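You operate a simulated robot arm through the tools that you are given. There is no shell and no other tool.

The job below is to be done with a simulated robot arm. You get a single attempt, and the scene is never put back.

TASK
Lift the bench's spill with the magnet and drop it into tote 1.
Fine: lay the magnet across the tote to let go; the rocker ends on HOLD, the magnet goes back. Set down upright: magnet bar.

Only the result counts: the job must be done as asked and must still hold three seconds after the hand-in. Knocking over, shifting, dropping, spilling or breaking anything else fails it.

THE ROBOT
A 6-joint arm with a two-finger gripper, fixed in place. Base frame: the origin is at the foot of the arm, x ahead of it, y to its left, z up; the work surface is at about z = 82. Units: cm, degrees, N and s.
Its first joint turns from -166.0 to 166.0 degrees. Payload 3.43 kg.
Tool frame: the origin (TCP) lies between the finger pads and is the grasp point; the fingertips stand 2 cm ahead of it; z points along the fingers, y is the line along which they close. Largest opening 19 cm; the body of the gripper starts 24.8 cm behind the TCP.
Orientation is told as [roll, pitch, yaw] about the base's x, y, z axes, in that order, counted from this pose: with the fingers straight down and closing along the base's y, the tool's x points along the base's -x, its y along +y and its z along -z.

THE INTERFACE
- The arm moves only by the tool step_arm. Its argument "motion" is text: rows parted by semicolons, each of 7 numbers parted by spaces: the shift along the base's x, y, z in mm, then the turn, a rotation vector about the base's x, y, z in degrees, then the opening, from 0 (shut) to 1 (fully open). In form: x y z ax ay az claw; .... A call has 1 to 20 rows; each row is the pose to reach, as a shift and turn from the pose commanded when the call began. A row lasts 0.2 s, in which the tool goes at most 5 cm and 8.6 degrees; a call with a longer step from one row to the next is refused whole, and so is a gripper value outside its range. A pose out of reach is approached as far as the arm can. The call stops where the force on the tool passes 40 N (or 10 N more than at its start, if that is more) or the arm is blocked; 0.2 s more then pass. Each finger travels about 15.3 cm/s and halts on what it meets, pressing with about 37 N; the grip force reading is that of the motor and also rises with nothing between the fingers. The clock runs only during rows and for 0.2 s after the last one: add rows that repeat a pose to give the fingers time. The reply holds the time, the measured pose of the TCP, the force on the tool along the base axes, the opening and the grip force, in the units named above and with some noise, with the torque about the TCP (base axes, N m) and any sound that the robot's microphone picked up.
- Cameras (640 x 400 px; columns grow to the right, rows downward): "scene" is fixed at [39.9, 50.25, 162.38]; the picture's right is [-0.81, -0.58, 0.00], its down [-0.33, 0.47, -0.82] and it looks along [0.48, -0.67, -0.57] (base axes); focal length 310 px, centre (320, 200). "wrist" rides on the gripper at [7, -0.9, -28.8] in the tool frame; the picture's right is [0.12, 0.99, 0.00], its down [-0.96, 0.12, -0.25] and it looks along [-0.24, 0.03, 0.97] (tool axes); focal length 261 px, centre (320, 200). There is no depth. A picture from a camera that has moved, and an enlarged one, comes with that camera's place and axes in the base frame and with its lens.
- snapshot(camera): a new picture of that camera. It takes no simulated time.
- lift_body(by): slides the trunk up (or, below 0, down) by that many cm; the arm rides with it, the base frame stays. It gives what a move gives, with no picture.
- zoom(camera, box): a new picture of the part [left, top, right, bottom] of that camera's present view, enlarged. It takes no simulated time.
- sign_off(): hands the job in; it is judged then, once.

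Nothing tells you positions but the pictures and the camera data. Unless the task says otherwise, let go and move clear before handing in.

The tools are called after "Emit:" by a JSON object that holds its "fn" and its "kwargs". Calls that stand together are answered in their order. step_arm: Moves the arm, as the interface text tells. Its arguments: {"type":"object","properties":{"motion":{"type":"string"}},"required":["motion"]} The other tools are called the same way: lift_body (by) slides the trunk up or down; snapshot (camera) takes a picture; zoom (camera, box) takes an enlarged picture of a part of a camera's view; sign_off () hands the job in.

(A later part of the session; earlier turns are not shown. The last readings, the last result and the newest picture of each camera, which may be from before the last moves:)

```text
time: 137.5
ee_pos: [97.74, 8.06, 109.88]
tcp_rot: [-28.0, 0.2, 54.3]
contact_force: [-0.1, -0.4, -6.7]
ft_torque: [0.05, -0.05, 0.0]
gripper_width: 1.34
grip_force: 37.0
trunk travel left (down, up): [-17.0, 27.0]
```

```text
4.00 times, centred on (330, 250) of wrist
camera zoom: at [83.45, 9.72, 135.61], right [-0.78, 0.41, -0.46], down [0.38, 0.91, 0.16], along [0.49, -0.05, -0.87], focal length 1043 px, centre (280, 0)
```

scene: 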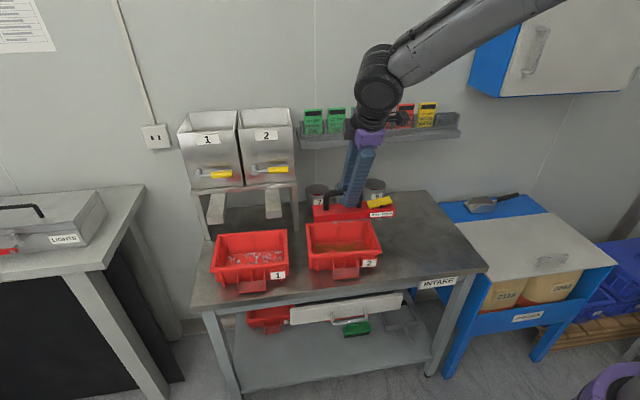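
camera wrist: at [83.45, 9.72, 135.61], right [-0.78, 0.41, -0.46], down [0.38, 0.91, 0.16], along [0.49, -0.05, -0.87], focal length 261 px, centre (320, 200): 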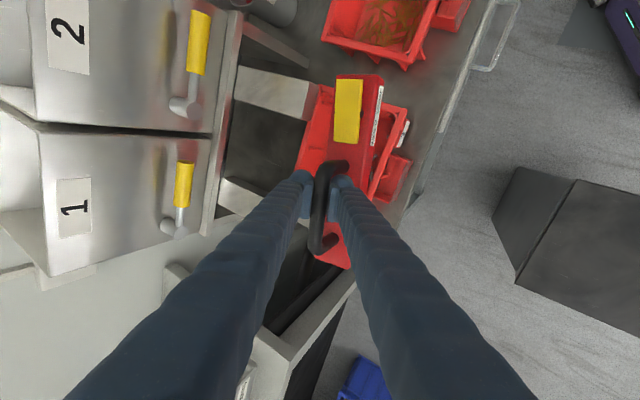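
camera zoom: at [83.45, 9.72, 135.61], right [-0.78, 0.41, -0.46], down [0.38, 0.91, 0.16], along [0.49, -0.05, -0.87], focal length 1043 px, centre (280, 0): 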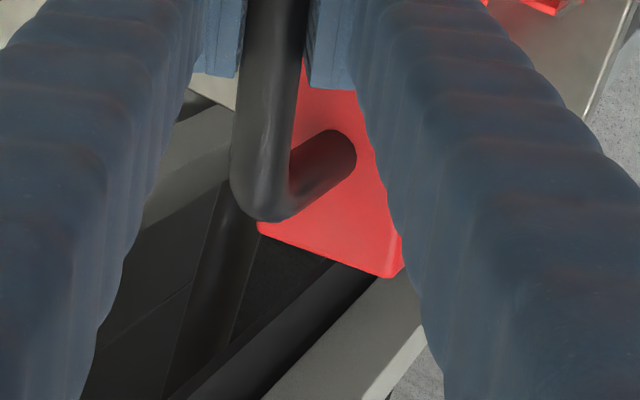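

Positions agree within a few millimetres. I lower to just above rim height here, in front of the chutes.

Emit:
{"fn": "step_arm", "kwargs": {"motion": "0 0 -2 0 0 0 0; 0 0 -6 0 0 0 0; 0 0 -12 0 0 0 0; 0 0 -20 0 0 0 0; 0 0 -29 0 0 0 0; 0 0 -38 0 0 0 0; 0 0 -47 0 0 0 0; 0 0 -56 0 0 0 0; 0 0 -64 0 0 0 0; 0 0 -70 0 0 0 0; 0 0 -74 0 0 0 0; 0 0 -76 0 0 0 0; 0 0 -76 0 0 0 0"}}

Emit:
{"fn": "zoom", "kwargs": {"camera": "scene", "box": [190, 170, 310, 300]}}

Emit:
{"fn": "zoom", "kwargs": {"camera": "wrist", "box": [220, 60, 440, 220]}}

```text
time: 140.3
ee_pos: [97.69, 7.95, 102.31]
tcp_rot: [-27.9, 0.1, 54.3]
contact_force: [0.5, 0.2, -6.6]
ft_torque: [0.06, -0.04, 0.02]
gripper_width: 1.33
grip_force: 37.2
trunk travel left (down, up): [-17.0, 27.0]
```

```text
3.08 times, centred on (250, 235) of scene
camera zoom: at [39.9, 50.25, 162.38], right [-0.81, -0.58, 0.0], down [-0.33, 0.47, -0.82], along [0.48, -0.67, -0.57], focal length 954 px, centre (535, 92)
```

zoom: 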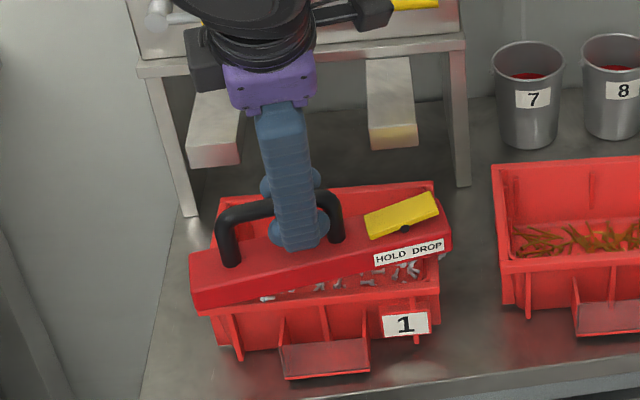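

```text
2.50 times, centred on (330, 140) of wrist
camera zoom: at [83.48, 9.65, 128.19], right [-0.78, 0.41, -0.46], down [0.38, 0.91, 0.16], along [0.49, -0.05, -0.87], focal length 652 px, centre (295, 350)
```

zoom: 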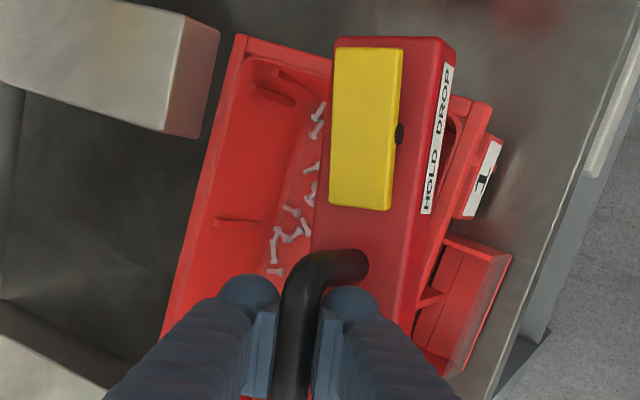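

Clear on all sides. Now I slide the bar back 4.8 cm over the tote opening, still a few centimetres above the rim.

Emit:
{"fn": "step_arm", "kwargs": {"motion": "1 -0.7 0 0 0 0 0; 3 -2 0 0 0 0 0; 7 -4.5 0 0 0 0 0; 12 -7.8 0 0 0 0 0; 18 -11.7 0 0 0 0 0; 24 -15.6 0 0 0 0 0; 30 -19.4 0 0 0 0 0; 35 -22.7 0 0 0 0 0; 38.5 -25 0 0 0 0 0; 40.3 -26.1 0 0 0 0 0; 40.3 -26.1 0 0 0 0 0"}}

Emit:
{"fn": "zoom", "kwargs": {"camera": "scene", "box": [190, 170, 310, 300]}}

Emit:
{"fn": "zoom", "kwargs": {"camera": "wrist", "box": [220, 60, 440, 220]}}

Emit:
{"fn": "zoom", "kwargs": {"camera": "wrist", "box": [260, 200, 400, 300]}}

```text
time: 142.7
ee_pos: [101.84, 5.36, 102.41]
tcp_rot: [-27.9, 0.1, 54.3]
contact_force: [0.6, -0.7, -6.8]
ft_torque: [0.08, -0.09, -0.02]
gripper_width: 1.32
grip_force: 37.2
trunk travel left (down, up): [-17.0, 27.0]
```

```text
3.08 times, centred on (250, 235) of scene
camera zoom: at [39.9, 50.25, 162.38], right [-0.81, -0.58, 0.0], down [-0.33, 0.47, -0.82], along [0.48, -0.67, -0.57], focal length 954 px, centre (535, 92)
```

zoom: 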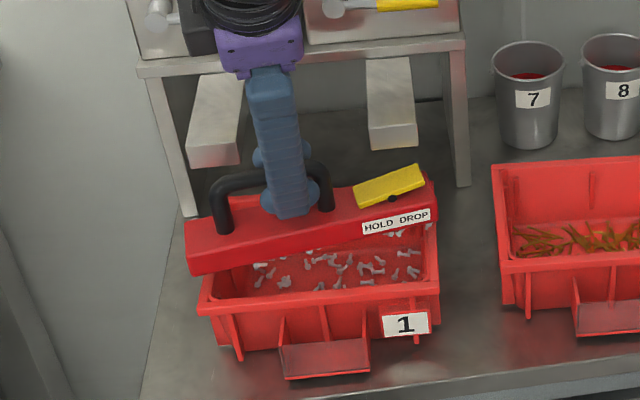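

```text
2.50 times, centred on (330, 140) of wrist
camera zoom: at [87.55, 7.02, 128.17], right [-0.78, 0.41, -0.46], down [0.38, 0.91, 0.16], along [0.49, -0.05, -0.87], focal length 652 px, centre (295, 350)
```

zoom: 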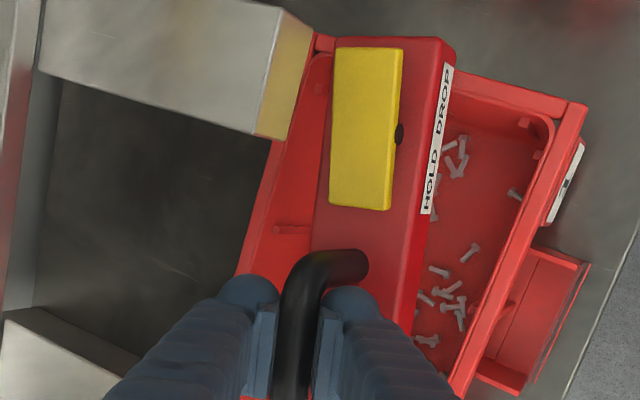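

```text
4.00 times, centred on (330, 250) of wrist
camera zoom: at [87.55, 7.02, 128.17], right [-0.78, 0.41, -0.46], down [0.38, 0.91, 0.16], along [0.49, -0.05, -0.87], focal length 1043 px, centre (280, 0)
```

zoom: 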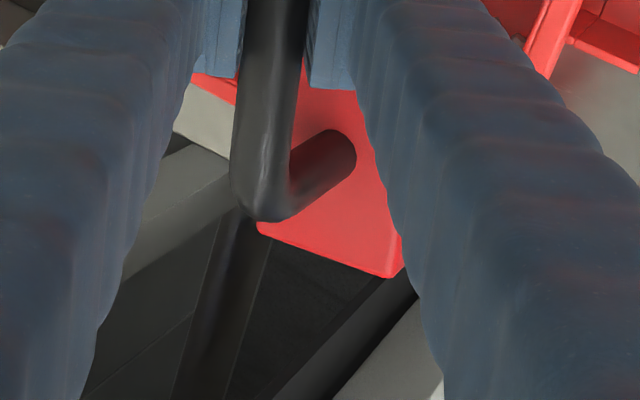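

The bar is over the tote as planned. Lowering gently onto the rim in 3 mm steps.

Emit:
{"fn": "step_arm", "kwargs": {"motion": "0 0 -2 0 0 0 0; 0 0 -5 0 0 0 0; 0 0 -9 0 0 0 0; 0 0 -13 0 0 0 0; 0 0 -17 0 0 0 0; 0 0 -21 0 0 0 0; 0 0 -25 0 0 0 0; 0 0 -28 0 0 0 0; 0 0 -28 0 0 0 0"}}

Emit:
{"fn": "zoom", "kwargs": {"camera": "scene", "box": [195, 200, 305, 300]}}

```text
time: 144.7
ee_pos: [101.74, 5.31, 99.6]
tcp_rot: [-28.0, 0.2, 54.2]
contact_force: [-0.5, 0.1, -6.1]
ft_torque: [0.08, -0.06, 0.01]
gripper_width: 1.37
grip_force: 37.6
trunk travel left (down, up): [-17.0, 27.0]
```

```text
4.00 times, centred on (250, 250) of scene
camera zoom: at [39.9, 50.25, 162.38], right [-0.81, -0.58, 0.0], down [-0.33, 0.47, -0.82], along [0.48, -0.67, -0.57], focal length 1240 px, centre (600, 0)
```

zoom: 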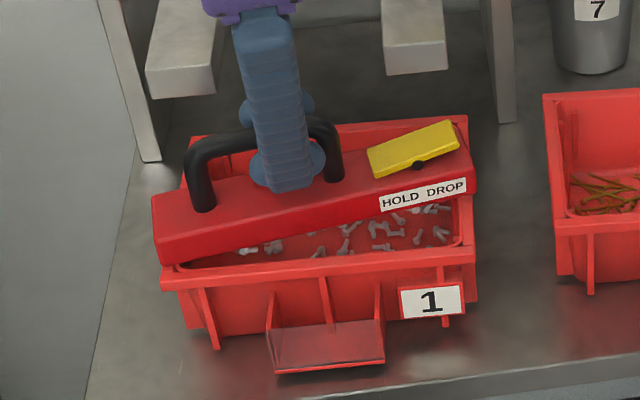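

Just about at the rim. Continuing in 1.5 mm steps until the tote carries the bar.

Emit:
{"fn": "step_arm", "kwargs": {"motion": "0 0 -1.5 0 0 0 0; 0 0 -3 0 0 0 0; 0 0 -4.5 0 0 0 0; 0 0 -6 0 0 0 0; 0 0 -6 0 0 0 0"}}

```text
time: 145.9
ee_pos: [101.84, 5.41, 99.4]
tcp_rot: [-28.2, 0.0, 54.4]
contact_force: [-3.3, 2.8, 20.6]
ft_torque: [-0.34, 0.21, -0.1]
gripper_width: 1.36
grip_force: 36.8
trunk travel left (down, up): [-17.0, 27.0]
```

Contact: the tote now carries the bar. I look at how it sits before releasing.

Emit:
{"fn": "step_arm", "kwargs": {"motion": "0 0 1 0 0 0 0; 0 0 2 0 0 0 0; 0 0 2.5 0 0 0 0"}}

Emit:
{"fn": "zoom", "kwargs": {"camera": "scene", "box": [195, 200, 305, 300]}}

Emit:
{"fn": "zoom", "kwargs": {"camera": "wrist", "box": [240, 50, 440, 220]}}

Emit:
{"fn": "zoom", "kwargs": {"camera": "wrist", "box": [260, 200, 400, 300]}}

```text
time: 146.7
ee_pos: [101.73, 5.46, 99.41]
tcp_rot: [-27.9, 0.0, 54.3]
contact_force: [3.2, 6.4, 17.5]
ft_torque: [0.36, -0.25, 0.25]
gripper_width: 1.33
grip_force: 37.6
trunk travel left (down, up): [-17.0, 27.0]
```

```text
4.00 times, centred on (250, 250) of scene
camera zoom: at [39.9, 50.25, 162.38], right [-0.81, -0.58, 0.0], down [-0.33, 0.47, -0.82], along [0.48, -0.67, -0.57], focal length 1240 px, centre (600, 0)
```

zoom: 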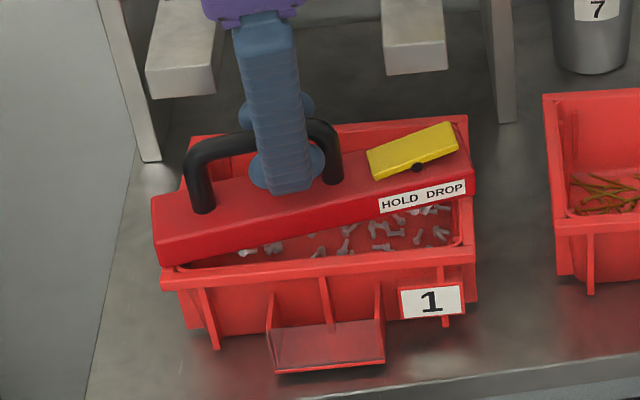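

```text
2.35 times, centred on (340, 135) of wrist
camera zoom: at [87.38, 7.1, 125.15], right [-0.78, 0.41, -0.47], down [0.38, 0.91, 0.16], along [0.49, -0.05, -0.87], focal length 613 px, centre (273, 353)
```

zoom: 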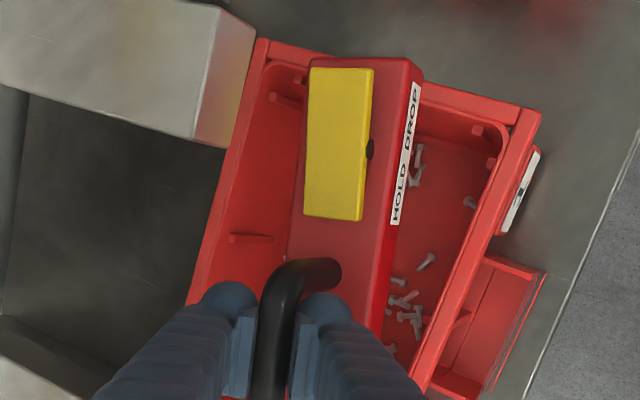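

```text
4.00 times, centred on (330, 250) of wrist
camera zoom: at [87.38, 7.1, 125.15], right [-0.78, 0.41, -0.47], down [0.38, 0.91, 0.16], along [0.49, -0.05, -0.87], focal length 1043 px, centre (280, 0)
```

zoom: 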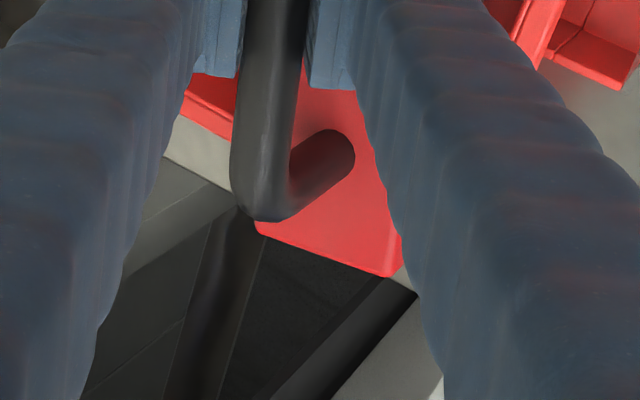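

The bar sits on both short rims as computed (0.3–1 cm overlap each). I relieve the remaining push, then open the fingers carefully.

Emit:
{"fn": "step_arm", "kwargs": {"motion": "0 0 1 0 0 0 0; 0 0 2 0 0 0 0; 0 0 2 0 0 0 0"}}

```text
time: 147.5
ee_pos: [101.68, 5.31, 99.37]
tcp_rot: [-27.9, 0.0, 54.3]
contact_force: [3.1, 3.0, 7.3]
ft_torque: [0.22, -0.15, -0.13]
gripper_width: 1.36
grip_force: 36.8
trunk travel left (down, up): [-17.0, 27.0]
```

Emit:
{"fn": "step_arm", "kwargs": {"motion": "0 0 0.8 0 0 0 0; 0 0 1.2 0 0 0 0.03; 0 0 1.2 0 0 0 0.07; 0 0 1.2 0 0 0 0.1; 0 0 1.2 0 0 0 0.14; 0 0 1.2 0 0 0 0.18; 0 0 1.2 0 0 0 0.2; 0 0 1.2 0 0 0 0.2"}}

Emit:
{"fn": "zoom", "kwargs": {"camera": "scene", "box": [195, 200, 305, 300]}}

Emit:
{"fn": "zoom", "kwargs": {"camera": "wrist", "box": [240, 50, 440, 220]}}

```text
time: 149.3
ee_pos: [101.83, 5.27, 99.52]
tcp_rot: [-28.0, 0.2, 54.2]
contact_force: [-0.5, 0.0, -0.6]
ft_torque: [-0.05, -0.01, 0.0]
gripper_width: 3.82
grip_force: 0.1
trunk travel left (down, up): [-17.0, 27.0]
```

```text
4.00 times, centred on (250, 250) of scene
camera zoom: at [39.9, 50.25, 162.38], right [-0.81, -0.58, 0.0], down [-0.33, 0.47, -0.82], along [0.48, -0.67, -0.57], focal length 1240 px, centre (600, 0)
```

zoom: 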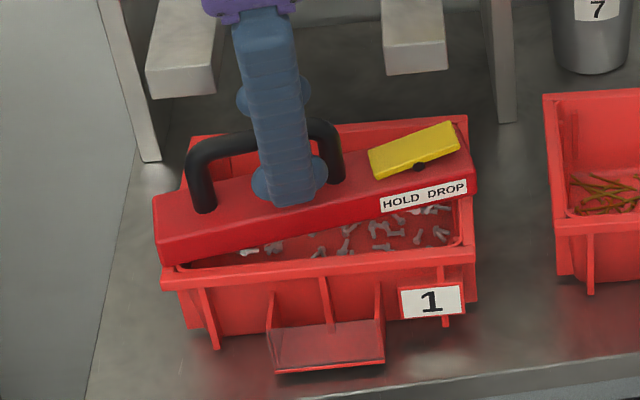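

```text
2.35 times, centred on (340, 135) of wrist
camera zoom: at [87.49, 7.02, 125.37], right [-0.78, 0.41, -0.47], down [0.38, 0.91, 0.16], along [0.49, -0.05, -0.87], focal length 613 px, centre (273, 353)
```

zoom: 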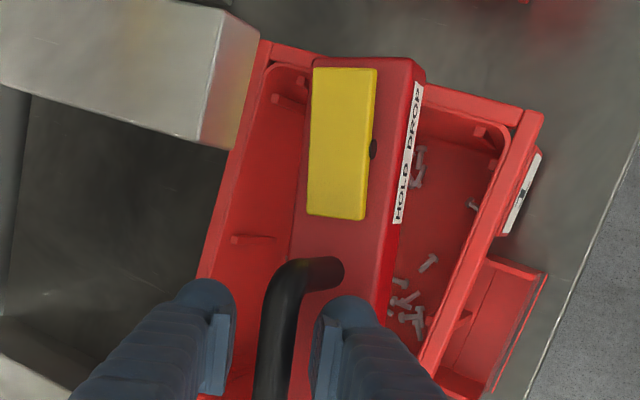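

The bar rests stably across the tote by itself. I withdraw the fingers along their axis.

Emit:
{"fn": "step_arm", "kwargs": {"motion": "-2 1.4 4.4 0 0 0 0.2; -7.6 5.5 17.7 0 0 0 0.2; -19 13.7 44 0 0 0 0.2; -34 25 80 0 0 0 0.15; -50 36 115 0 0 0 0.05; -61 44 141 0 0 0 0; -61 44 141 0 0 0 0; -61 44 141 0 0 0 0"}}

Emit:
{"fn": "snapshot", "kwargs": {"camera": "wrist"}}

Emit:
{"fn": "zoom", "kwargs": {"camera": "scene", "box": [190, 180, 320, 300]}}

```text
time: 151.1
ee_pos: [95.67, 9.86, 113.61]
tcp_rot: [-27.9, 0.1, 54.2]
contact_force: [-0.7, -0.3, 0.4]
ft_torque: [-0.05, -0.04, -0.04]
gripper_width: 0.01
grip_force: 35.0
trunk travel left (down, up): [-17.0, 27.0]
```

```text
taken
camera wrist: at [81.29, 11.5, 139.46], right [-0.78, 0.41, -0.47], down [0.38, 0.91, 0.16], along [0.49, -0.05, -0.87], focal length 261 px, centre (320, 200)
```

wrist: 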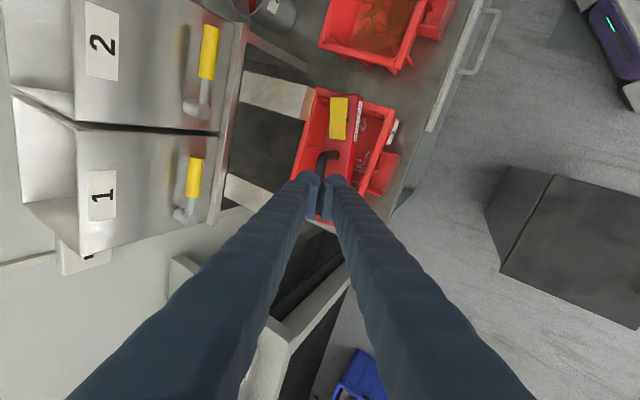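

```text
3.33 times, centred on (255, 240) of scene
camera zoom: at [39.9, 50.25, 162.38], right [-0.81, -0.58, 0.0], down [-0.33, 0.47, -0.82], along [0.48, -0.67, -0.57], focal length 1033 px, centre (537, 67)
```

zoom: 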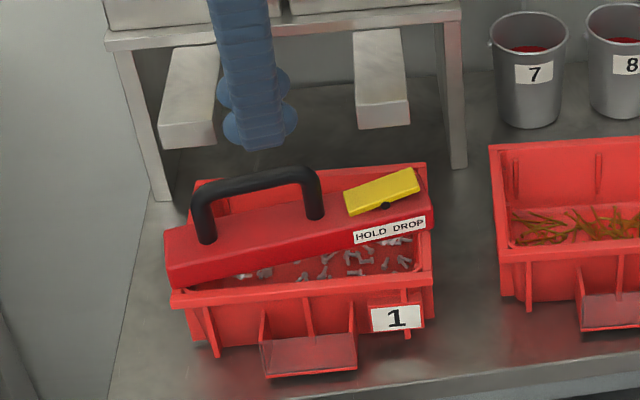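

The gripper is clear and shut. Next I move above the rocker's raised DROP end, at about (94.5, -4.7), to press it with the closed fingertips.

Emit:
{"fn": "step_arm", "kwargs": {"motion": "-4 -36 0 0 0 0 0; -7 -72 0 0 0 0 0; -11 -108 0 0 0 0 0; -14.3 -143.6 0 0 0 0 0; -14.3 -143.6 -30 0 0 0 0; -14.3 -143.6 -70 0 0 0 0; -14.3 -143.6 -90 0 0 0 0; -14.3 -143.6 -90 0 0 0 0"}}

Emit:
{"fn": "zoom", "kwargs": {"camera": "wrist", "box": [220, 100, 440, 280]}}

Emit:
{"fn": "zoom", "kwargs": {"camera": "scene", "box": [190, 150, 320, 300]}}

```text
time: 152.9
ee_pos: [94.25, -4.65, 105.12]
tcp_rot: [-28.1, -0.1, 54.4]
contact_force: [-0.1, 3.9, 18.8]
ft_torque: [-0.34, -0.17, 0.0]
gripper_width: 0.02
grip_force: 34.0
trunk travel left (down, up): [-17.0, 27.0]
```

```text
2.22 times, centred on (330, 190) of wrist
camera zoom: at [79.78, -2.92, 130.87], right [-0.78, 0.41, -0.47], down [0.38, 0.91, 0.17], along [0.5, -0.05, -0.87], focal length 579 px, centre (298, 222)
```

zoom: 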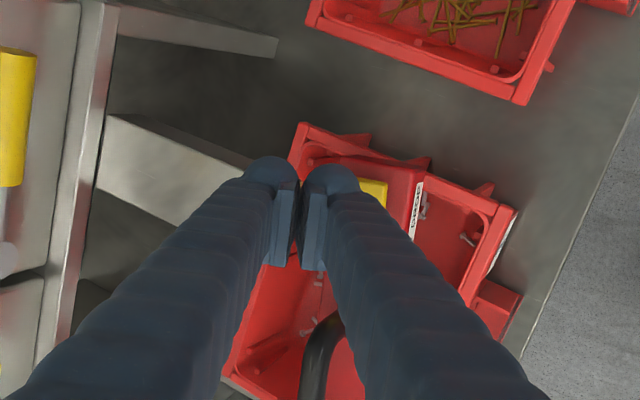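

```text
2.67 times, centred on (255, 225) of scene
camera zoom: at [39.9, 50.25, 162.38], right [-0.81, -0.58, 0.0], down [-0.33, 0.47, -0.82], along [0.48, -0.67, -0.57], focal length 826 px, centre (493, 133)
```

zoom: 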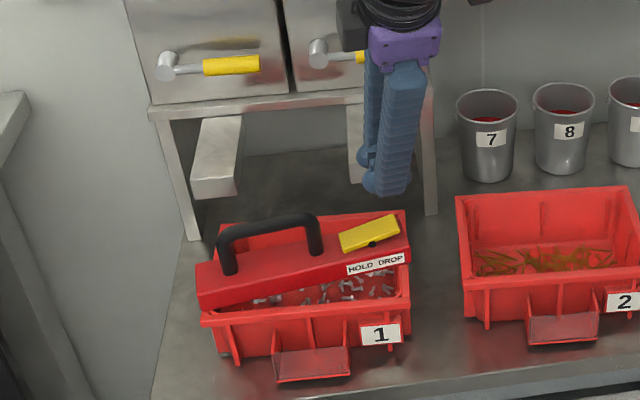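

I feel 19 N: the closed fingers are wider than thought and the rear one touches the chute edge. I back straight up at once and will re-approach with the tool upright and turned so its narrow side faces the chute.

Emit:
{"fn": "step_arm", "kwargs": {"motion": "-3 3 15 0 0 0 0; -10 10 45 0 0 0 0; -20 20 85 0 0 0 0; -35 35 110 0 0 0 0; -50 50 130 0 0 0 0; -50 50 130 0 0 0 0"}}

Emit:
{"fn": "zoom", "kwargs": {"camera": "scene", "box": [170, 90, 330, 300]}}

```text
time: 154.3
ee_pos: [89.2, 0.5, 117.66]
tcp_rot: [-27.9, 0.1, 54.3]
contact_force: [0.8, -0.6, 0.0]
ft_torque: [0.0, 0.05, 0.0]
gripper_width: 0.0
grip_force: 34.7
trunk travel left (down, up): [-17.0, 27.0]
```

```text
1.90 times, centred on (250, 195) of scene
camera zoom: at [39.9, 50.25, 162.38], right [-0.81, -0.58, 0.0], down [-0.33, 0.47, -0.82], along [0.48, -0.67, -0.57], focal length 590 px, centre (453, 210)
```

zoom: 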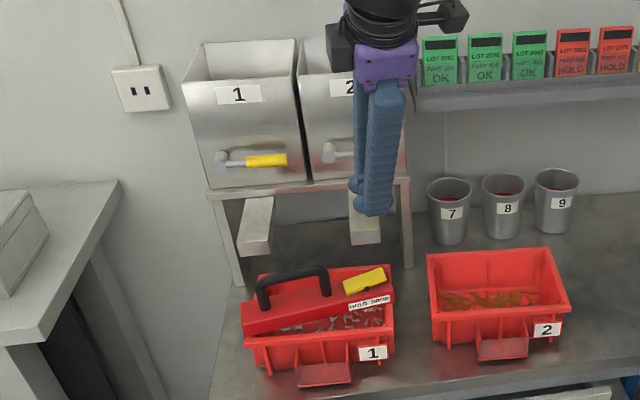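

Nothing was disturbed. I bring the tool upright, then turn it by -90°.

Emit:
{"fn": "step_arm", "kwargs": {"motion": "-5 5 10 4.1 5.7 0 0; -10 10 10 8.2 11.4 0 0; -15 15 10 12.3 17.1 0 0; -20 20 10 16.34 22.74 0 0; -20 20 10 16.34 22.74 0 0"}}

Emit:
{"fn": "step_arm", "kwargs": {"motion": "0 0 0 0 0 -8.2 0; 0 0 0 0 0 -16.4 0; 0 0 0 0 0 -24.6 0; 0 0 0 0 0 -32.8 0; 0 0 0 0 0 -41 0; 0 0 0 0 0 -49.2 0; 0 0 0 0 0 -57.4 0; 0 0 0 0 0 -65.6 0; 0 0 0 0 0 -73.8 0; 0 0 0 0 0 -82 0; 0 0 0 0 0 -90 0; 0 0 0 0 0 -90 0"}}

Emit:
{"fn": "snapshot", "kwargs": {"camera": "wrist"}}

```text
time: 155.5
ee_pos: [87.19, 2.4, 118.68]
tcp_rot: [0.0, 0.0, 54.3]
contact_force: [-0.1, -0.1, 0.0]
ft_torque: [0.14, -0.01, 0.03]
gripper_width: 0.0
grip_force: 34.3
trunk travel left (down, up): [-17.0, 27.0]
```

```text
time: 158.1
ee_pos: [87.27, 2.4, 118.64]
tcp_rot: [-0.2, 0.0, -35.9]
contact_force: [0.6, 0.0, -0.1]
ft_torque: [-0.02, 0.0, -0.01]
gripper_width: 0.0
grip_force: 34.2
trunk travel left (down, up): [-17.0, 27.0]
```

```text
taken
camera wrist: at [81.24, 5.73, 147.46], right [0.48, 0.88, 0.0], down [0.85, -0.47, 0.25], along [0.22, -0.12, -0.97], focal length 261 px, centre (320, 200)
```

wrist: 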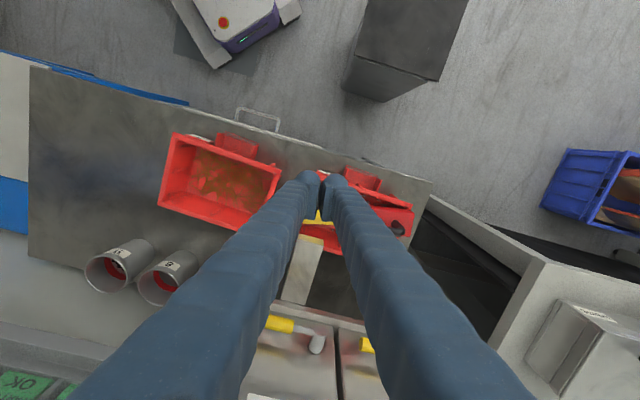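

Tool is upright and turned. I move over the DROP end of the rocker and come down to just above it.

Emit:
{"fn": "step_arm", "kwargs": {"motion": "18 -27 0 0 0 0 0; 36 -54 0 0 0 0 0; 54.5 -80.7 0 0 0 0 0; 54.5 -80.7 -40 0 0 0 0; 54.5 -80.7 -80 0 0 0 0; 54.5 -80.7 -110 0 0 0 0; 54.5 -80.7 -130 0 0 0 0; 54.5 -80.7 -145 0 0 0 0; 54.5 -80.7 -160 0 0 0 0; 54.5 -80.7 -160 0 0 0 0"}}

Emit:
{"fn": "zoom", "kwargs": {"camera": "scene", "box": [190, 150, 320, 300]}}

Emit:
{"fn": "zoom", "kwargs": {"camera": "wrist", "box": [220, 100, 440, 280]}}

```text
time: 160.3
ee_pos: [92.74, -5.66, 102.71]
tcp_rot: [-0.2, 0.0, -35.7]
contact_force: [0.1, 0.6, 0.1]
ft_torque: [0.02, 0.0, 0.01]
gripper_width: 0.0
grip_force: 34.2
trunk travel left (down, up): [-17.0, 27.0]
```

```text
2.67 times, centred on (255, 225) of scene
camera zoom: at [39.9, 50.25, 162.38], right [-0.81, -0.58, 0.0], down [-0.33, 0.47, -0.82], along [0.48, -0.67, -0.57], focal length 826 px, centre (493, 133)
```

zoom: 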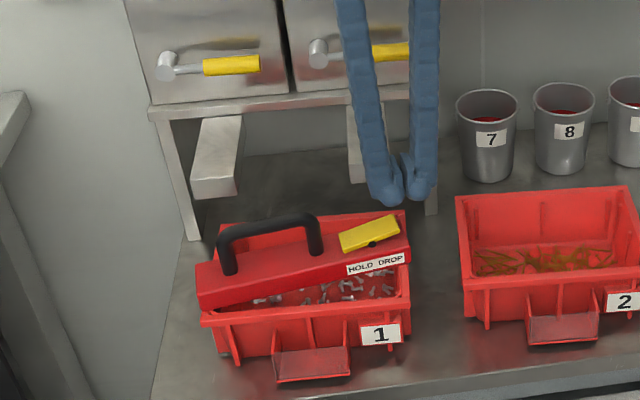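

```text
2.22 times, centred on (330, 190) of wrist
camera zoom: at [86.58, -2.26, 131.42], right [0.48, 0.88, 0.0], down [0.85, -0.47, 0.25], along [0.22, -0.12, -0.97], focal length 579 px, centre (298, 222)
```

zoom: 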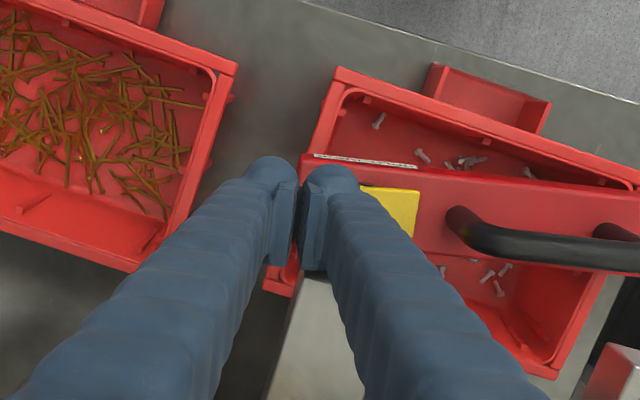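

The inner fingertip is right above the rocker's raised end, no contact. Descending slowly to press.

Emit:
{"fn": "step_arm", "kwargs": {"motion": "0 0 -10 0 0 0 0; 0 0 -20 0 0 0 0; 0 0 -27 0 0 0 0; 0 0 -32 0 0 0 0; 0 0 -36 0 0 0 0; 0 0 -40 0 0 0 0; 0 0 -40 0 0 0 0"}}

Emit:
{"fn": "zoom", "kwargs": {"camera": "scene", "box": [220, 200, 320, 270]}}

```text
time: 161.9
ee_pos: [92.73, -5.84, 98.73]
tcp_rot: [0.0, 0.0, -35.7]
contact_force: [0.2, 0.3, 0.3]
ft_torque: [-0.02, -0.03, -0.01]
gripper_width: 0.03
grip_force: 34.6
trunk travel left (down, up): [-17.0, 27.0]
```

```text
5.71 times, centred on (270, 235) of scene
camera zoom: at [39.9, 50.25, 162.38], right [-0.81, -0.58, 0.0], down [-0.33, 0.47, -0.82], along [0.48, -0.67, -0.57], focal length 1771 px, centre (606, 0)
```

zoom: 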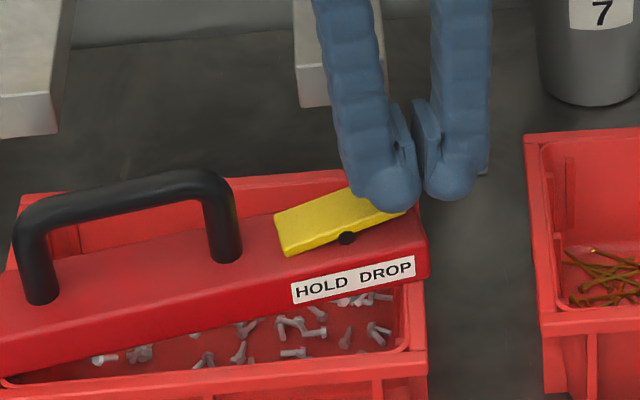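

The fingertip is just at the rocker's raised end. Pressing on in 2 mm steps.

Emit:
{"fn": "step_arm", "kwargs": {"motion": "0 0 -2 0 0 0 0; 0 0 -4 0 0 0 0; 0 0 -6 0 0 0 0; 0 0 -8 0 0 0 0; 0 0 -10 0 0 0 0; 0 0 -10 0 0 0 0"}}

Emit:
{"fn": "zoom", "kwargs": {"camera": "scene", "box": [220, 200, 320, 270]}}

```text
time: 163.3
ee_pos: [92.69, -5.67, 97.7]
tcp_rot: [-0.1, 0.0, -35.8]
contact_force: [0.1, 0.0, 0.7]
ft_torque: [0.04, 0.03, 0.02]
gripper_width: 0.0
grip_force: 34.2
trunk travel left (down, up): [-17.0, 27.0]
```

```text
5.71 times, centred on (270, 235) of scene
camera zoom: at [39.9, 50.25, 162.38], right [-0.81, -0.58, 0.0], down [-0.33, 0.47, -0.82], along [0.48, -0.67, -0.57], focal length 1771 px, centre (606, 0)
```

zoom: 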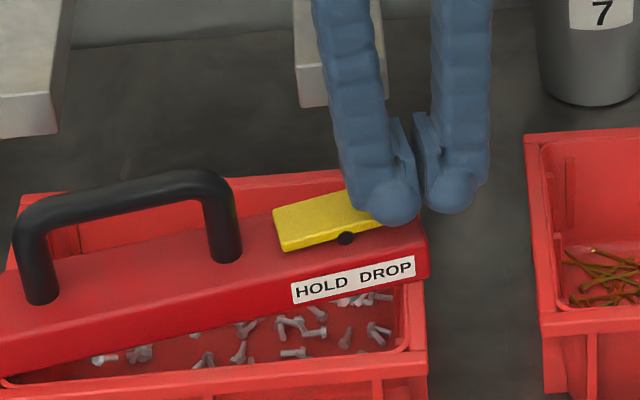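

The rocker is moving with almost no force. Continuing to press it fully over.

Emit:
{"fn": "step_arm", "kwargs": {"motion": "0 0 -2 0 0 0 0; 0 0 -4 0 0 0 0; 0 0 -6 0 0 0 0; 0 0 -8 0 0 0 0; 0 0 -8 0 0 0 0"}}

Emit:
{"fn": "zoom", "kwargs": {"camera": "scene", "box": [220, 200, 320, 270]}}

```text
time: 164.5
ee_pos: [92.63, -5.67, 96.93]
tcp_rot: [0.0, 0.0, -35.7]
contact_force: [0.5, 0.4, 0.7]
ft_torque: [-0.01, 0.01, -0.01]
gripper_width: 0.0
grip_force: 34.5
trunk travel left (down, up): [-17.0, 27.0]
```

```text
5.71 times, centred on (270, 235) of scene
camera zoom: at [39.9, 50.25, 162.38], right [-0.81, -0.58, 0.0], down [-0.33, 0.47, -0.82], along [0.48, -0.67, -0.57], focal length 1771 px, centre (606, 0)
```

zoom: 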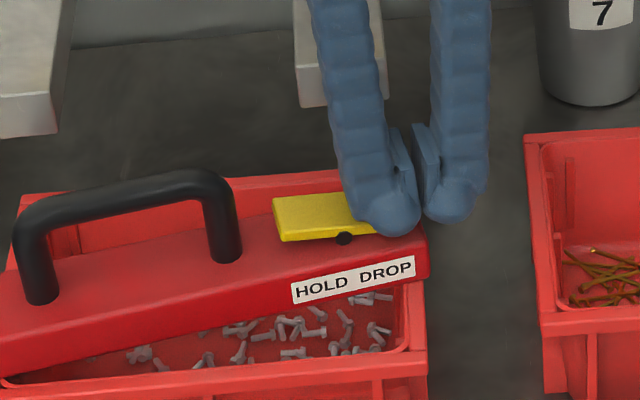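

The rocker's HOLD end has risen and bits have fallen into tote 1. I press a few millimetres more to make sure it is fully on DROP.

Emit:
{"fn": "step_arm", "kwargs": {"motion": "0 0 -2 0 0 0 0; 0 0 -4 0 0 0 0; 0 0 -6 0 0 0 0; 0 0 -6 0 0 0 0"}}

Emit:
{"fn": "zoom", "kwargs": {"camera": "scene", "box": [190, 200, 320, 300]}}

```text
time: 165.5
ee_pos: [92.76, -5.63, 96.71]
tcp_rot: [0.0, -0.1, -35.6]
contact_force: [5.4, 1.4, 29.9]
ft_torque: [0.35, -0.31, -0.07]
gripper_width: 0.01
grip_force: 34.2
trunk travel left (down, up): [-17.0, 27.0]
```

```text
4.00 times, centred on (255, 250) of scene
camera zoom: at [39.9, 50.25, 162.38], right [-0.81, -0.58, 0.0], down [-0.33, 0.47, -0.82], along [0.48, -0.67, -0.57], focal length 1240 px, centre (580, 0)
```

zoom: 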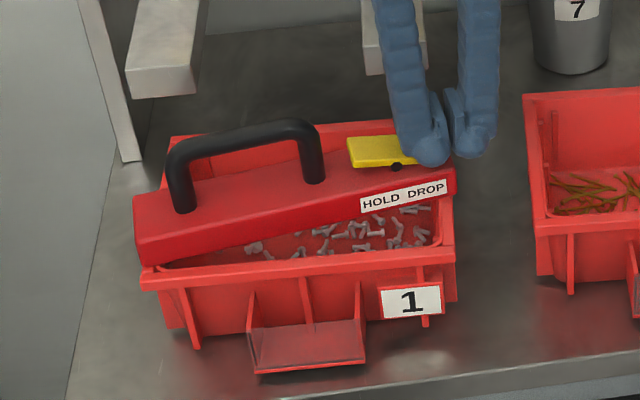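

The rocker is at its stop (30 N). I raise the fingers straight up and inspect the tote, rim and bench for stray bits.

Emit:
{"fn": "step_arm", "kwargs": {"motion": "0 0 5 0 0 0 0; 0 0 20 0 0 0 0; 0 0 50 0 0 0 0; 0 0 90 0 0 0 0; 0 0 130 0 0 0 0; 0 0 170 0 0 0 0; -30 45 180 0 0 0 0; -60 80 180 0 0 0 0; -60 80 180 0 0 0 0"}}

Emit:
{"fn": "zoom", "kwargs": {"camera": "scene", "box": [195, 200, 305, 300]}}

Emit:
{"fn": "snapshot", "kwargs": {"camera": "wrist"}}

```text
refused: row 7 steps farther than a row can; nothing moved
```

```text
4.00 times, centred on (250, 250) of scene
camera zoom: at [39.9, 50.25, 162.38], right [-0.81, -0.58, 0.0], down [-0.33, 0.47, -0.82], along [0.48, -0.67, -0.57], focal length 1240 px, centre (600, 0)
```

zoom: 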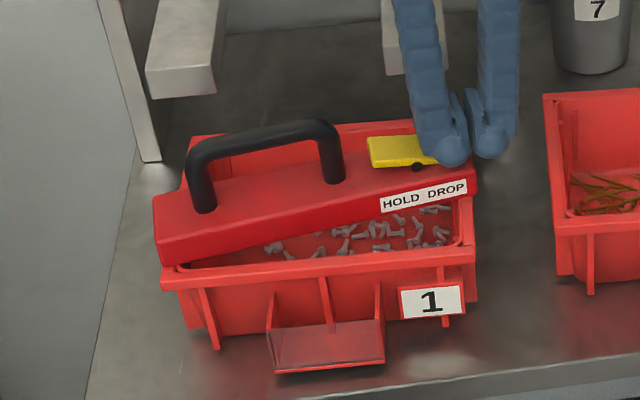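

```text
taken
camera wrist: at [86.51, -2.25, 125.45], right [0.48, 0.88, 0.0], down [0.85, -0.47, 0.25], along [0.22, -0.12, -0.97], focal length 261 px, centre (320, 200)
```

wrist: 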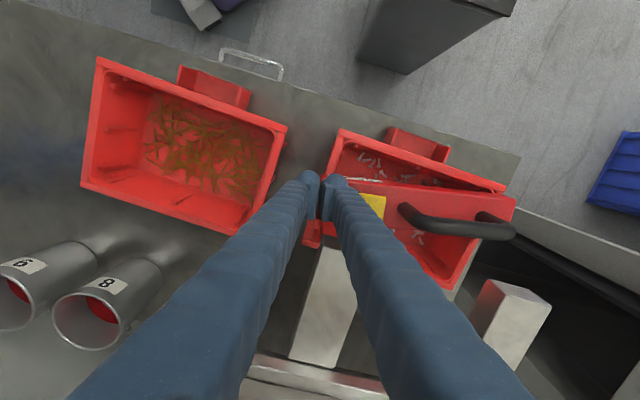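

Emit:
{"fn": "step_arm", "kwargs": {"motion": "0 0 5 0 0 0 0; 0 0 20 0 0 0 0; 0 0 50 0 0 0 0; 0 0 90 0 0 0 0; 0 0 130 0 0 0 0; 0 0 170 0 0 0 0; -20 25 180 0 0 0 0; -40 50 180 0 0 0 0; -60 75 180 0 0 0 0; -60 75 180 0 0 0 0"}}

Emit:
{"fn": "snapshot", "kwargs": {"camera": "wrist"}}

Emit:
{"fn": "zoom", "kwargs": {"camera": "wrist", "box": [240, 130, 480, 300]}}

Emit:
{"fn": "zoom", "kwargs": {"camera": "scene", "box": [195, 200, 305, 300]}}

```text
time: 167.7
ee_pos: [86.62, 1.9, 114.41]
tcp_rot: [0.0, 0.1, -35.6]
contact_force: [0.1, 0.6, -0.2]
ft_torque: [-0.08, -0.01, 0.03]
gripper_width: 0.03
grip_force: 34.3
trunk travel left (down, up): [-17.0, 27.0]
```

```text
taken
camera wrist: at [80.67, 5.31, 143.11], right [0.48, 0.88, 0.0], down [0.85, -0.47, 0.25], along [0.22, -0.12, -0.97], focal length 261 px, centre (320, 200)
```

wrist: 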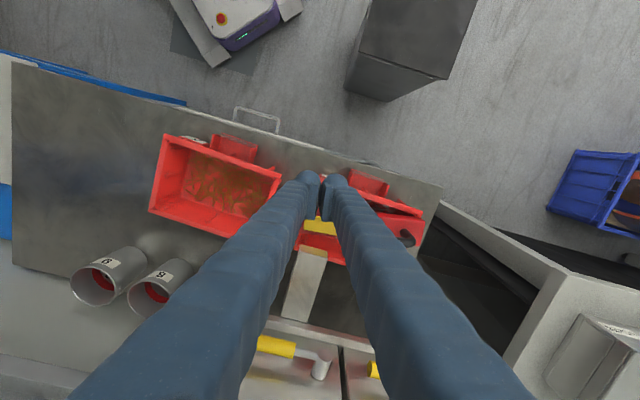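

```text
2.35 times, centred on (360, 215) of wrist
camera zoom: at [80.67, 5.31, 143.11], right [0.48, 0.88, 0.0], down [0.85, -0.47, 0.25], along [0.22, -0.12, -0.97], focal length 613 px, centre (226, 165)
```

zoom: 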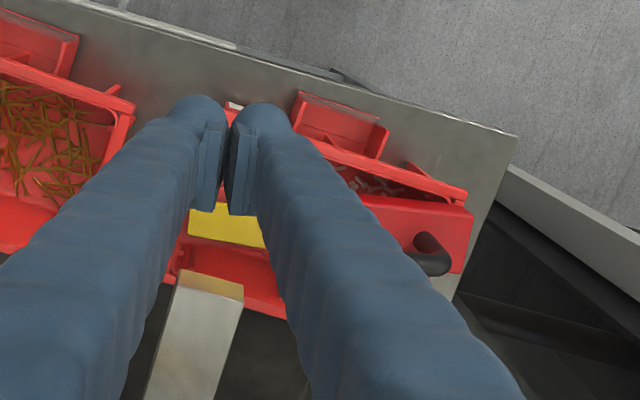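

```text
4.00 times, centred on (250, 250) of scene
camera zoom: at [39.9, 50.25, 162.38], right [-0.81, -0.58, 0.0], down [-0.33, 0.47, -0.82], along [0.48, -0.67, -0.57], focal length 1240 px, centre (600, 0)
```

zoom: 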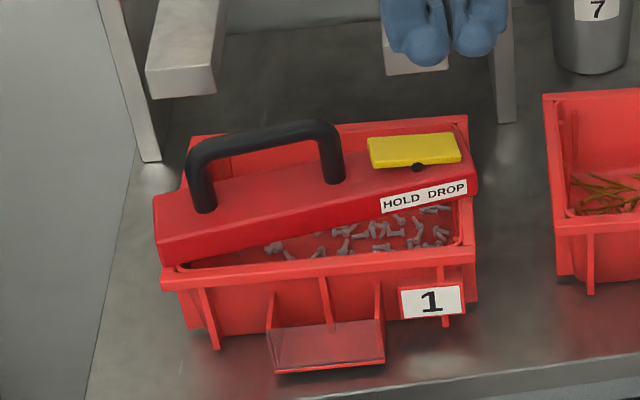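

The rocker stays on DROP and the bits lie in tote 1. Now I turn the tool back and return to the pre-grasp pose for the handle.

Emit:
{"fn": "step_arm", "kwargs": {"motion": "0 0 0 0 0 8.2 0.05; 0 0 0 0 0 16.4 0.1; 0 0 0 0 0 24.6 0.15; 0 0 0 0 0 32.8 0.2; 0 0 0 0 0 41 0.2; 0 0 0 0 0 49.2 0.2; 0 0 0 0 0 57.4 0.2; 0 0 0 0 0 65.6 0.2; 0 0 0 0 0 73.8 0.2; 0 0 0 0 0 82 0.2; 0 0 0 0 0 90 0.2; 0 0 0 0 0 90 0.2"}}

Emit:
{"fn": "step_arm", "kwargs": {"motion": "20 18 0 -4.1 -5.7 0 0.2; 40 36 0 -8.2 -11.4 0 0.2; 60 54 0 -12.3 -17.1 0 0.2; 80 72 0 -16.34 -22.74 0 0.2; 90 80 0 -16.34 -22.74 0 0.2; 90 80 0 -16.34 -22.74 0 0.2"}}

Emit:
{"fn": "snapshot", "kwargs": {"camera": "wrist"}}

Emit:
{"fn": "zoom", "kwargs": {"camera": "wrist", "box": [240, 70, 440, 230]}}

```text
time: 170.3
ee_pos: [86.74, 1.71, 114.21]
tcp_rot: [0.0, 0.1, 54.4]
contact_force: [0.1, 0.3, 0.7]
ft_torque: [-0.02, -0.01, -0.02]
gripper_width: 3.8
grip_force: 0.0
trunk travel left (down, up): [-17.0, 27.0]
```

```text
time: 171.7
ee_pos: [95.64, 9.62, 114.41]
tcp_rot: [-28.0, 0.1, 54.3]
contact_force: [-0.7, -0.7, -0.1]
ft_torque: [0.06, 0.0, 0.03]
gripper_width: 3.81
grip_force: 0.1
trunk travel left (down, up): [-17.0, 27.0]
```

```text
taken
camera wrist: at [81.31, 11.35, 140.1], right [-0.78, 0.41, -0.47], down [0.38, 0.91, 0.16], along [0.49, -0.05, -0.87], focal length 261 px, centre (320, 200)
```

wrist: 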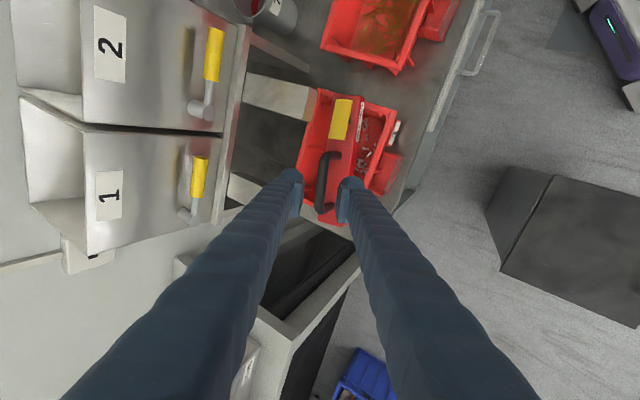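

```text
2.50 times, centred on (340, 150) of wrist
camera zoom: at [81.31, 11.35, 140.1], right [-0.78, 0.41, -0.47], down [0.38, 0.91, 0.16], along [0.49, -0.05, -0.87], focal length 652 px, centre (270, 325)
```

zoom: 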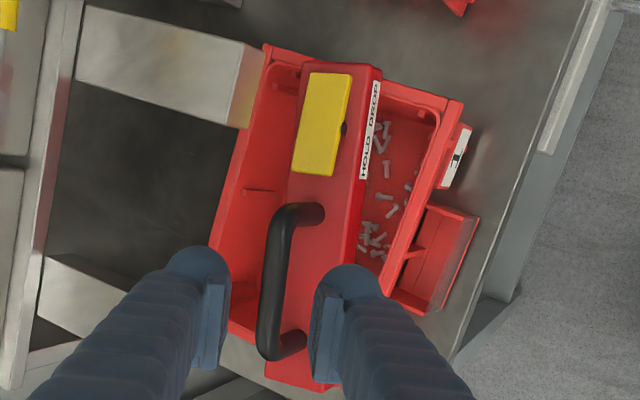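

The bar hasn't moved. I slide the fingers back in over the handle rod.

Emit:
{"fn": "step_arm", "kwargs": {"motion": "-3 3.4 0 0 0 0 0.2; 7 -4 -24 0 0 0 0.2; 20 -13 -54 0 0 0 0.2; 33 -22.6 -84 0 0 0 0.2; 46 -32 -114 0 0 0 0.2; 55 -38.3 -134 0 0 0 0.2; 60 -42 -146 0 0 0 0.2; 61.6 -43 -149.6 0 0 0 0.2; 61.6 -43 -149.6 0 0 0 0.2"}}

Emit:
{"fn": "zoom", "kwargs": {"camera": "wrist", "box": [240, 100, 400, 260]}}

```text
time: 173.7
ee_pos: [101.87, 5.47, 99.35]
tcp_rot: [-27.9, 0.1, 54.3]
contact_force: [-0.3, -0.4, 0.7]
ft_torque: [0.02, 0.0, -0.03]
gripper_width: 3.81
grip_force: 0.0
trunk travel left (down, up): [-17.0, 27.0]
```

```text
2.50 times, centred on (320, 180) of wrist
camera zoom: at [87.59, 7.29, 125.09], right [-0.78, 0.41, -0.47], down [0.38, 0.91, 0.16], along [0.49, -0.05, -0.87], focal length 652 px, centre (320, 250)
```

zoom: 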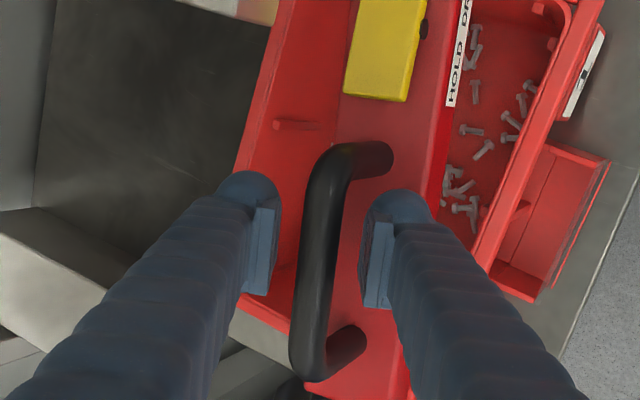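

Rod is centred again. Closing the grip.

Emit:
{"fn": "step_arm", "kwargs": {"motion": "0 0 0 0 0 0 0.1; 0 0 0 0 0 0 0.04; 0 0 0 0 0 0 0; 0 0 0 0 0 0 0; 0 0 0 0 0 0 0; 0 0 0 0 0 0 0"}}

Emit:
{"fn": "zoom", "kwargs": {"camera": "wrist", "box": [240, 100, 400, 260]}}

```text
time: 175.1
ee_pos: [101.94, 5.51, 99.36]
tcp_rot: [-28.0, -0.1, 54.2]
contact_force: [2.0, 0.8, 1.3]
ft_torque: [0.13, -0.1, -0.07]
gripper_width: 1.36
grip_force: 37.1
trunk travel left (down, up): [-17.0, 27.0]
```

```text
2.50 times, centred on (320, 180) of wrist
camera zoom: at [87.59, 7.29, 125.1], right [-0.78, 0.41, -0.47], down [0.38, 0.91, 0.16], along [0.49, -0.05, -0.87], focal length 652 px, centre (320, 250)
```

zoom: 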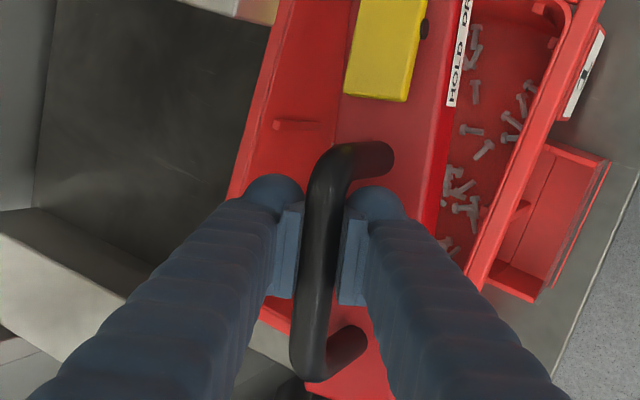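

Gripped at 1.36 cm. I lift a little, slide forward out from under the chute line, and then rise.

Emit:
{"fn": "step_arm", "kwargs": {"motion": "0 0 1 0 0 0 0; 0 0 3 0 0 0 0; 0 0 6 0 0 0 0; 0 0 10 0 0 0 0; 0 0 15 0 0 0 0; 0 0 20 0 0 0 0; -1 0.7 24 0 0 0 0; -4 2.6 27 0 0 0 0; -9 5.8 28 0 0 0 0; -15 9.7 29 0 0 0 0; -22 14.2 30 0 0 0 0; -29 18.8 32 0 0 0 0; -36 23.3 36 0 0 0 0; -40 26 42 0 0 0 0; -42 27 50 0 0 0 0; -42 27 58 0 0 0 0; -42 27 66 0 0 0 0; -42 27 74 0 0 0 0; -42 27 80 0 0 0 0; -42 27 82 0 0 0 0"}}

Emit:
{"fn": "zoom", "kwargs": {"camera": "wrist", "box": [220, 60, 460, 230]}}

Emit:
{"fn": "zoom", "kwargs": {"camera": "scene", "box": [190, 170, 310, 300]}}

```text
time: 179.3
ee_pos: [97.63, 8.37, 107.53]
tcp_rot: [-28.0, 0.0, 54.3]
contact_force: [0.5, -0.2, -7.0]
ft_torque: [0.07, -0.1, -0.04]
gripper_width: 1.33
grip_force: 37.0
trunk travel left (down, up): [-17.0, 27.0]
```

```text
2.35 times, centred on (340, 145) of wrist
camera zoom: at [83.38, 9.96, 133.27], right [-0.78, 0.41, -0.47], down [0.38, 0.91, 0.16], along [0.49, -0.05, -0.87], focal length 613 px, centre (273, 329)
```

zoom: 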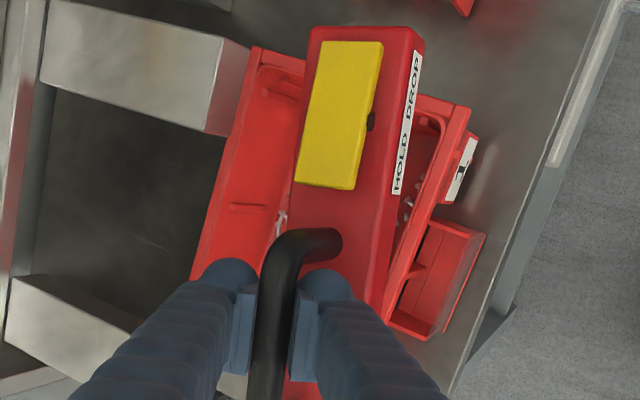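

```text
3.08 times, centred on (250, 235) of scene
camera zoom: at [39.9, 50.25, 162.38], right [-0.81, -0.58, 0.0], down [-0.33, 0.47, -0.82], along [0.48, -0.67, -0.57], focal length 954 px, centre (535, 92)
```

zoom: 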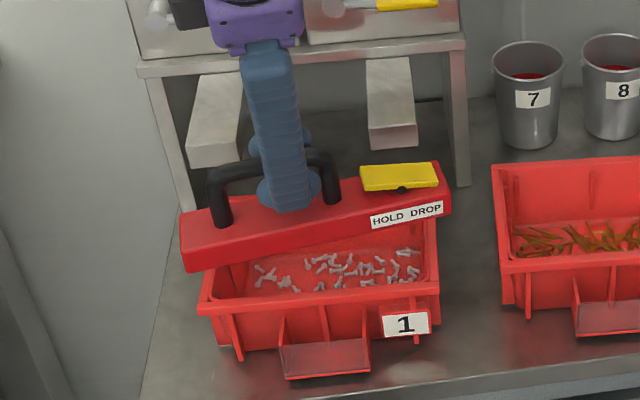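

All bits are down in tote 1 and the bar carries none I can see. I carry the bar back the way it came, slowly, toward its original spot.

Emit:
{"fn": "step_arm", "kwargs": {"motion": "-2 -2.5 2 0 0 -0.5 0; -6 -7 5 0 0 -1 0; -12 -14 9 0 0 -1.6 0; -20 -24 14 0 0 -2.3 0; -30 -36 20 0 0 -3 0; -41 -50 26 0 0 -3.8 0; -53 -65 32 0 0 -4.6 0; -65 -80 36 0 0 -5.4 0; -77 -95 40 0 0 -6.2 0; -89 -110 42 0 0 -7 0; -101 -125 42 0 0 -7.8 0; -113 -140 42 0 0 -8.6 0; -125 -155 42 0 0 -9.4 0; -137 -170 42 0 0 -10.2 0; -149 -185 42 0 0 -11 0; -161 -200 42 0 0 -11.5 0; -173 -215 42 0 0 -12 0; -185 -230 42 0 0 -12 0; -196 -244 42 0 0 -12 0; -204 -254 42 0 0 -12 0"}}

Emit:
{"fn": "zoom", "kwargs": {"camera": "scene", "box": [190, 170, 330, 310]}}

Emit:
{"fn": "snapshot", "kwargs": {"camera": "wrist"}}

```text
time: 183.5
ee_pos: [77.27, -17.19, 111.93]
tcp_rot: [-27.9, 0.1, 42.3]
contact_force: [0.1, -0.2, -6.8]
ft_torque: [0.06, -0.07, 0.02]
gripper_width: 1.32
grip_force: 37.2
trunk travel left (down, up): [-17.0, 27.0]
```

```text
2.86 times, centred on (260, 240) of scene
camera zoom: at [39.9, 50.25, 162.38], right [-0.81, -0.58, 0.0], down [-0.33, 0.47, -0.82], along [0.48, -0.67, -0.57], focal length 885 px, centre (491, 86)
```

zoom: 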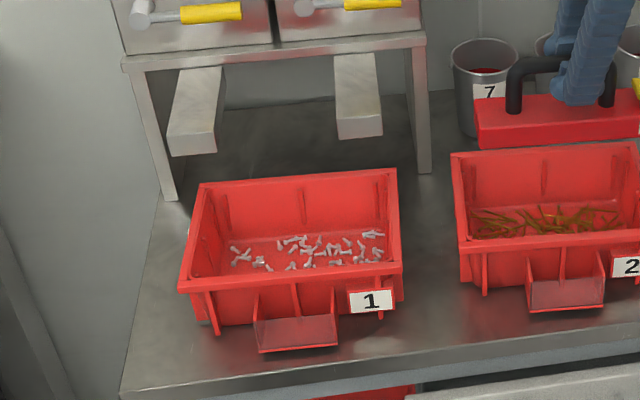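

```text
taken
camera wrist: at [63.57, -12.5, 137.67], right [-0.68, 0.57, -0.47], down [0.56, 0.81, 0.16], along [0.47, -0.15, -0.87], focal length 261 px, centre (320, 200)
```

wrist: 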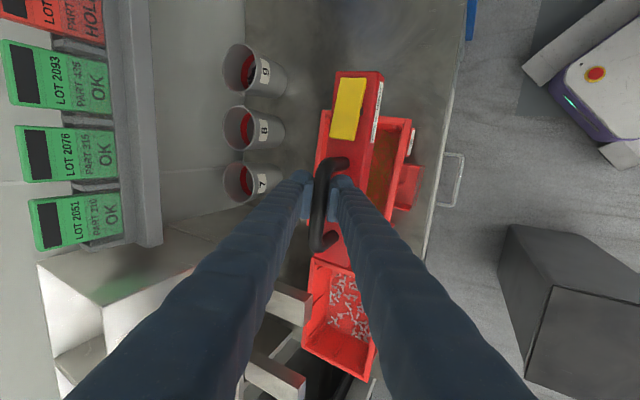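

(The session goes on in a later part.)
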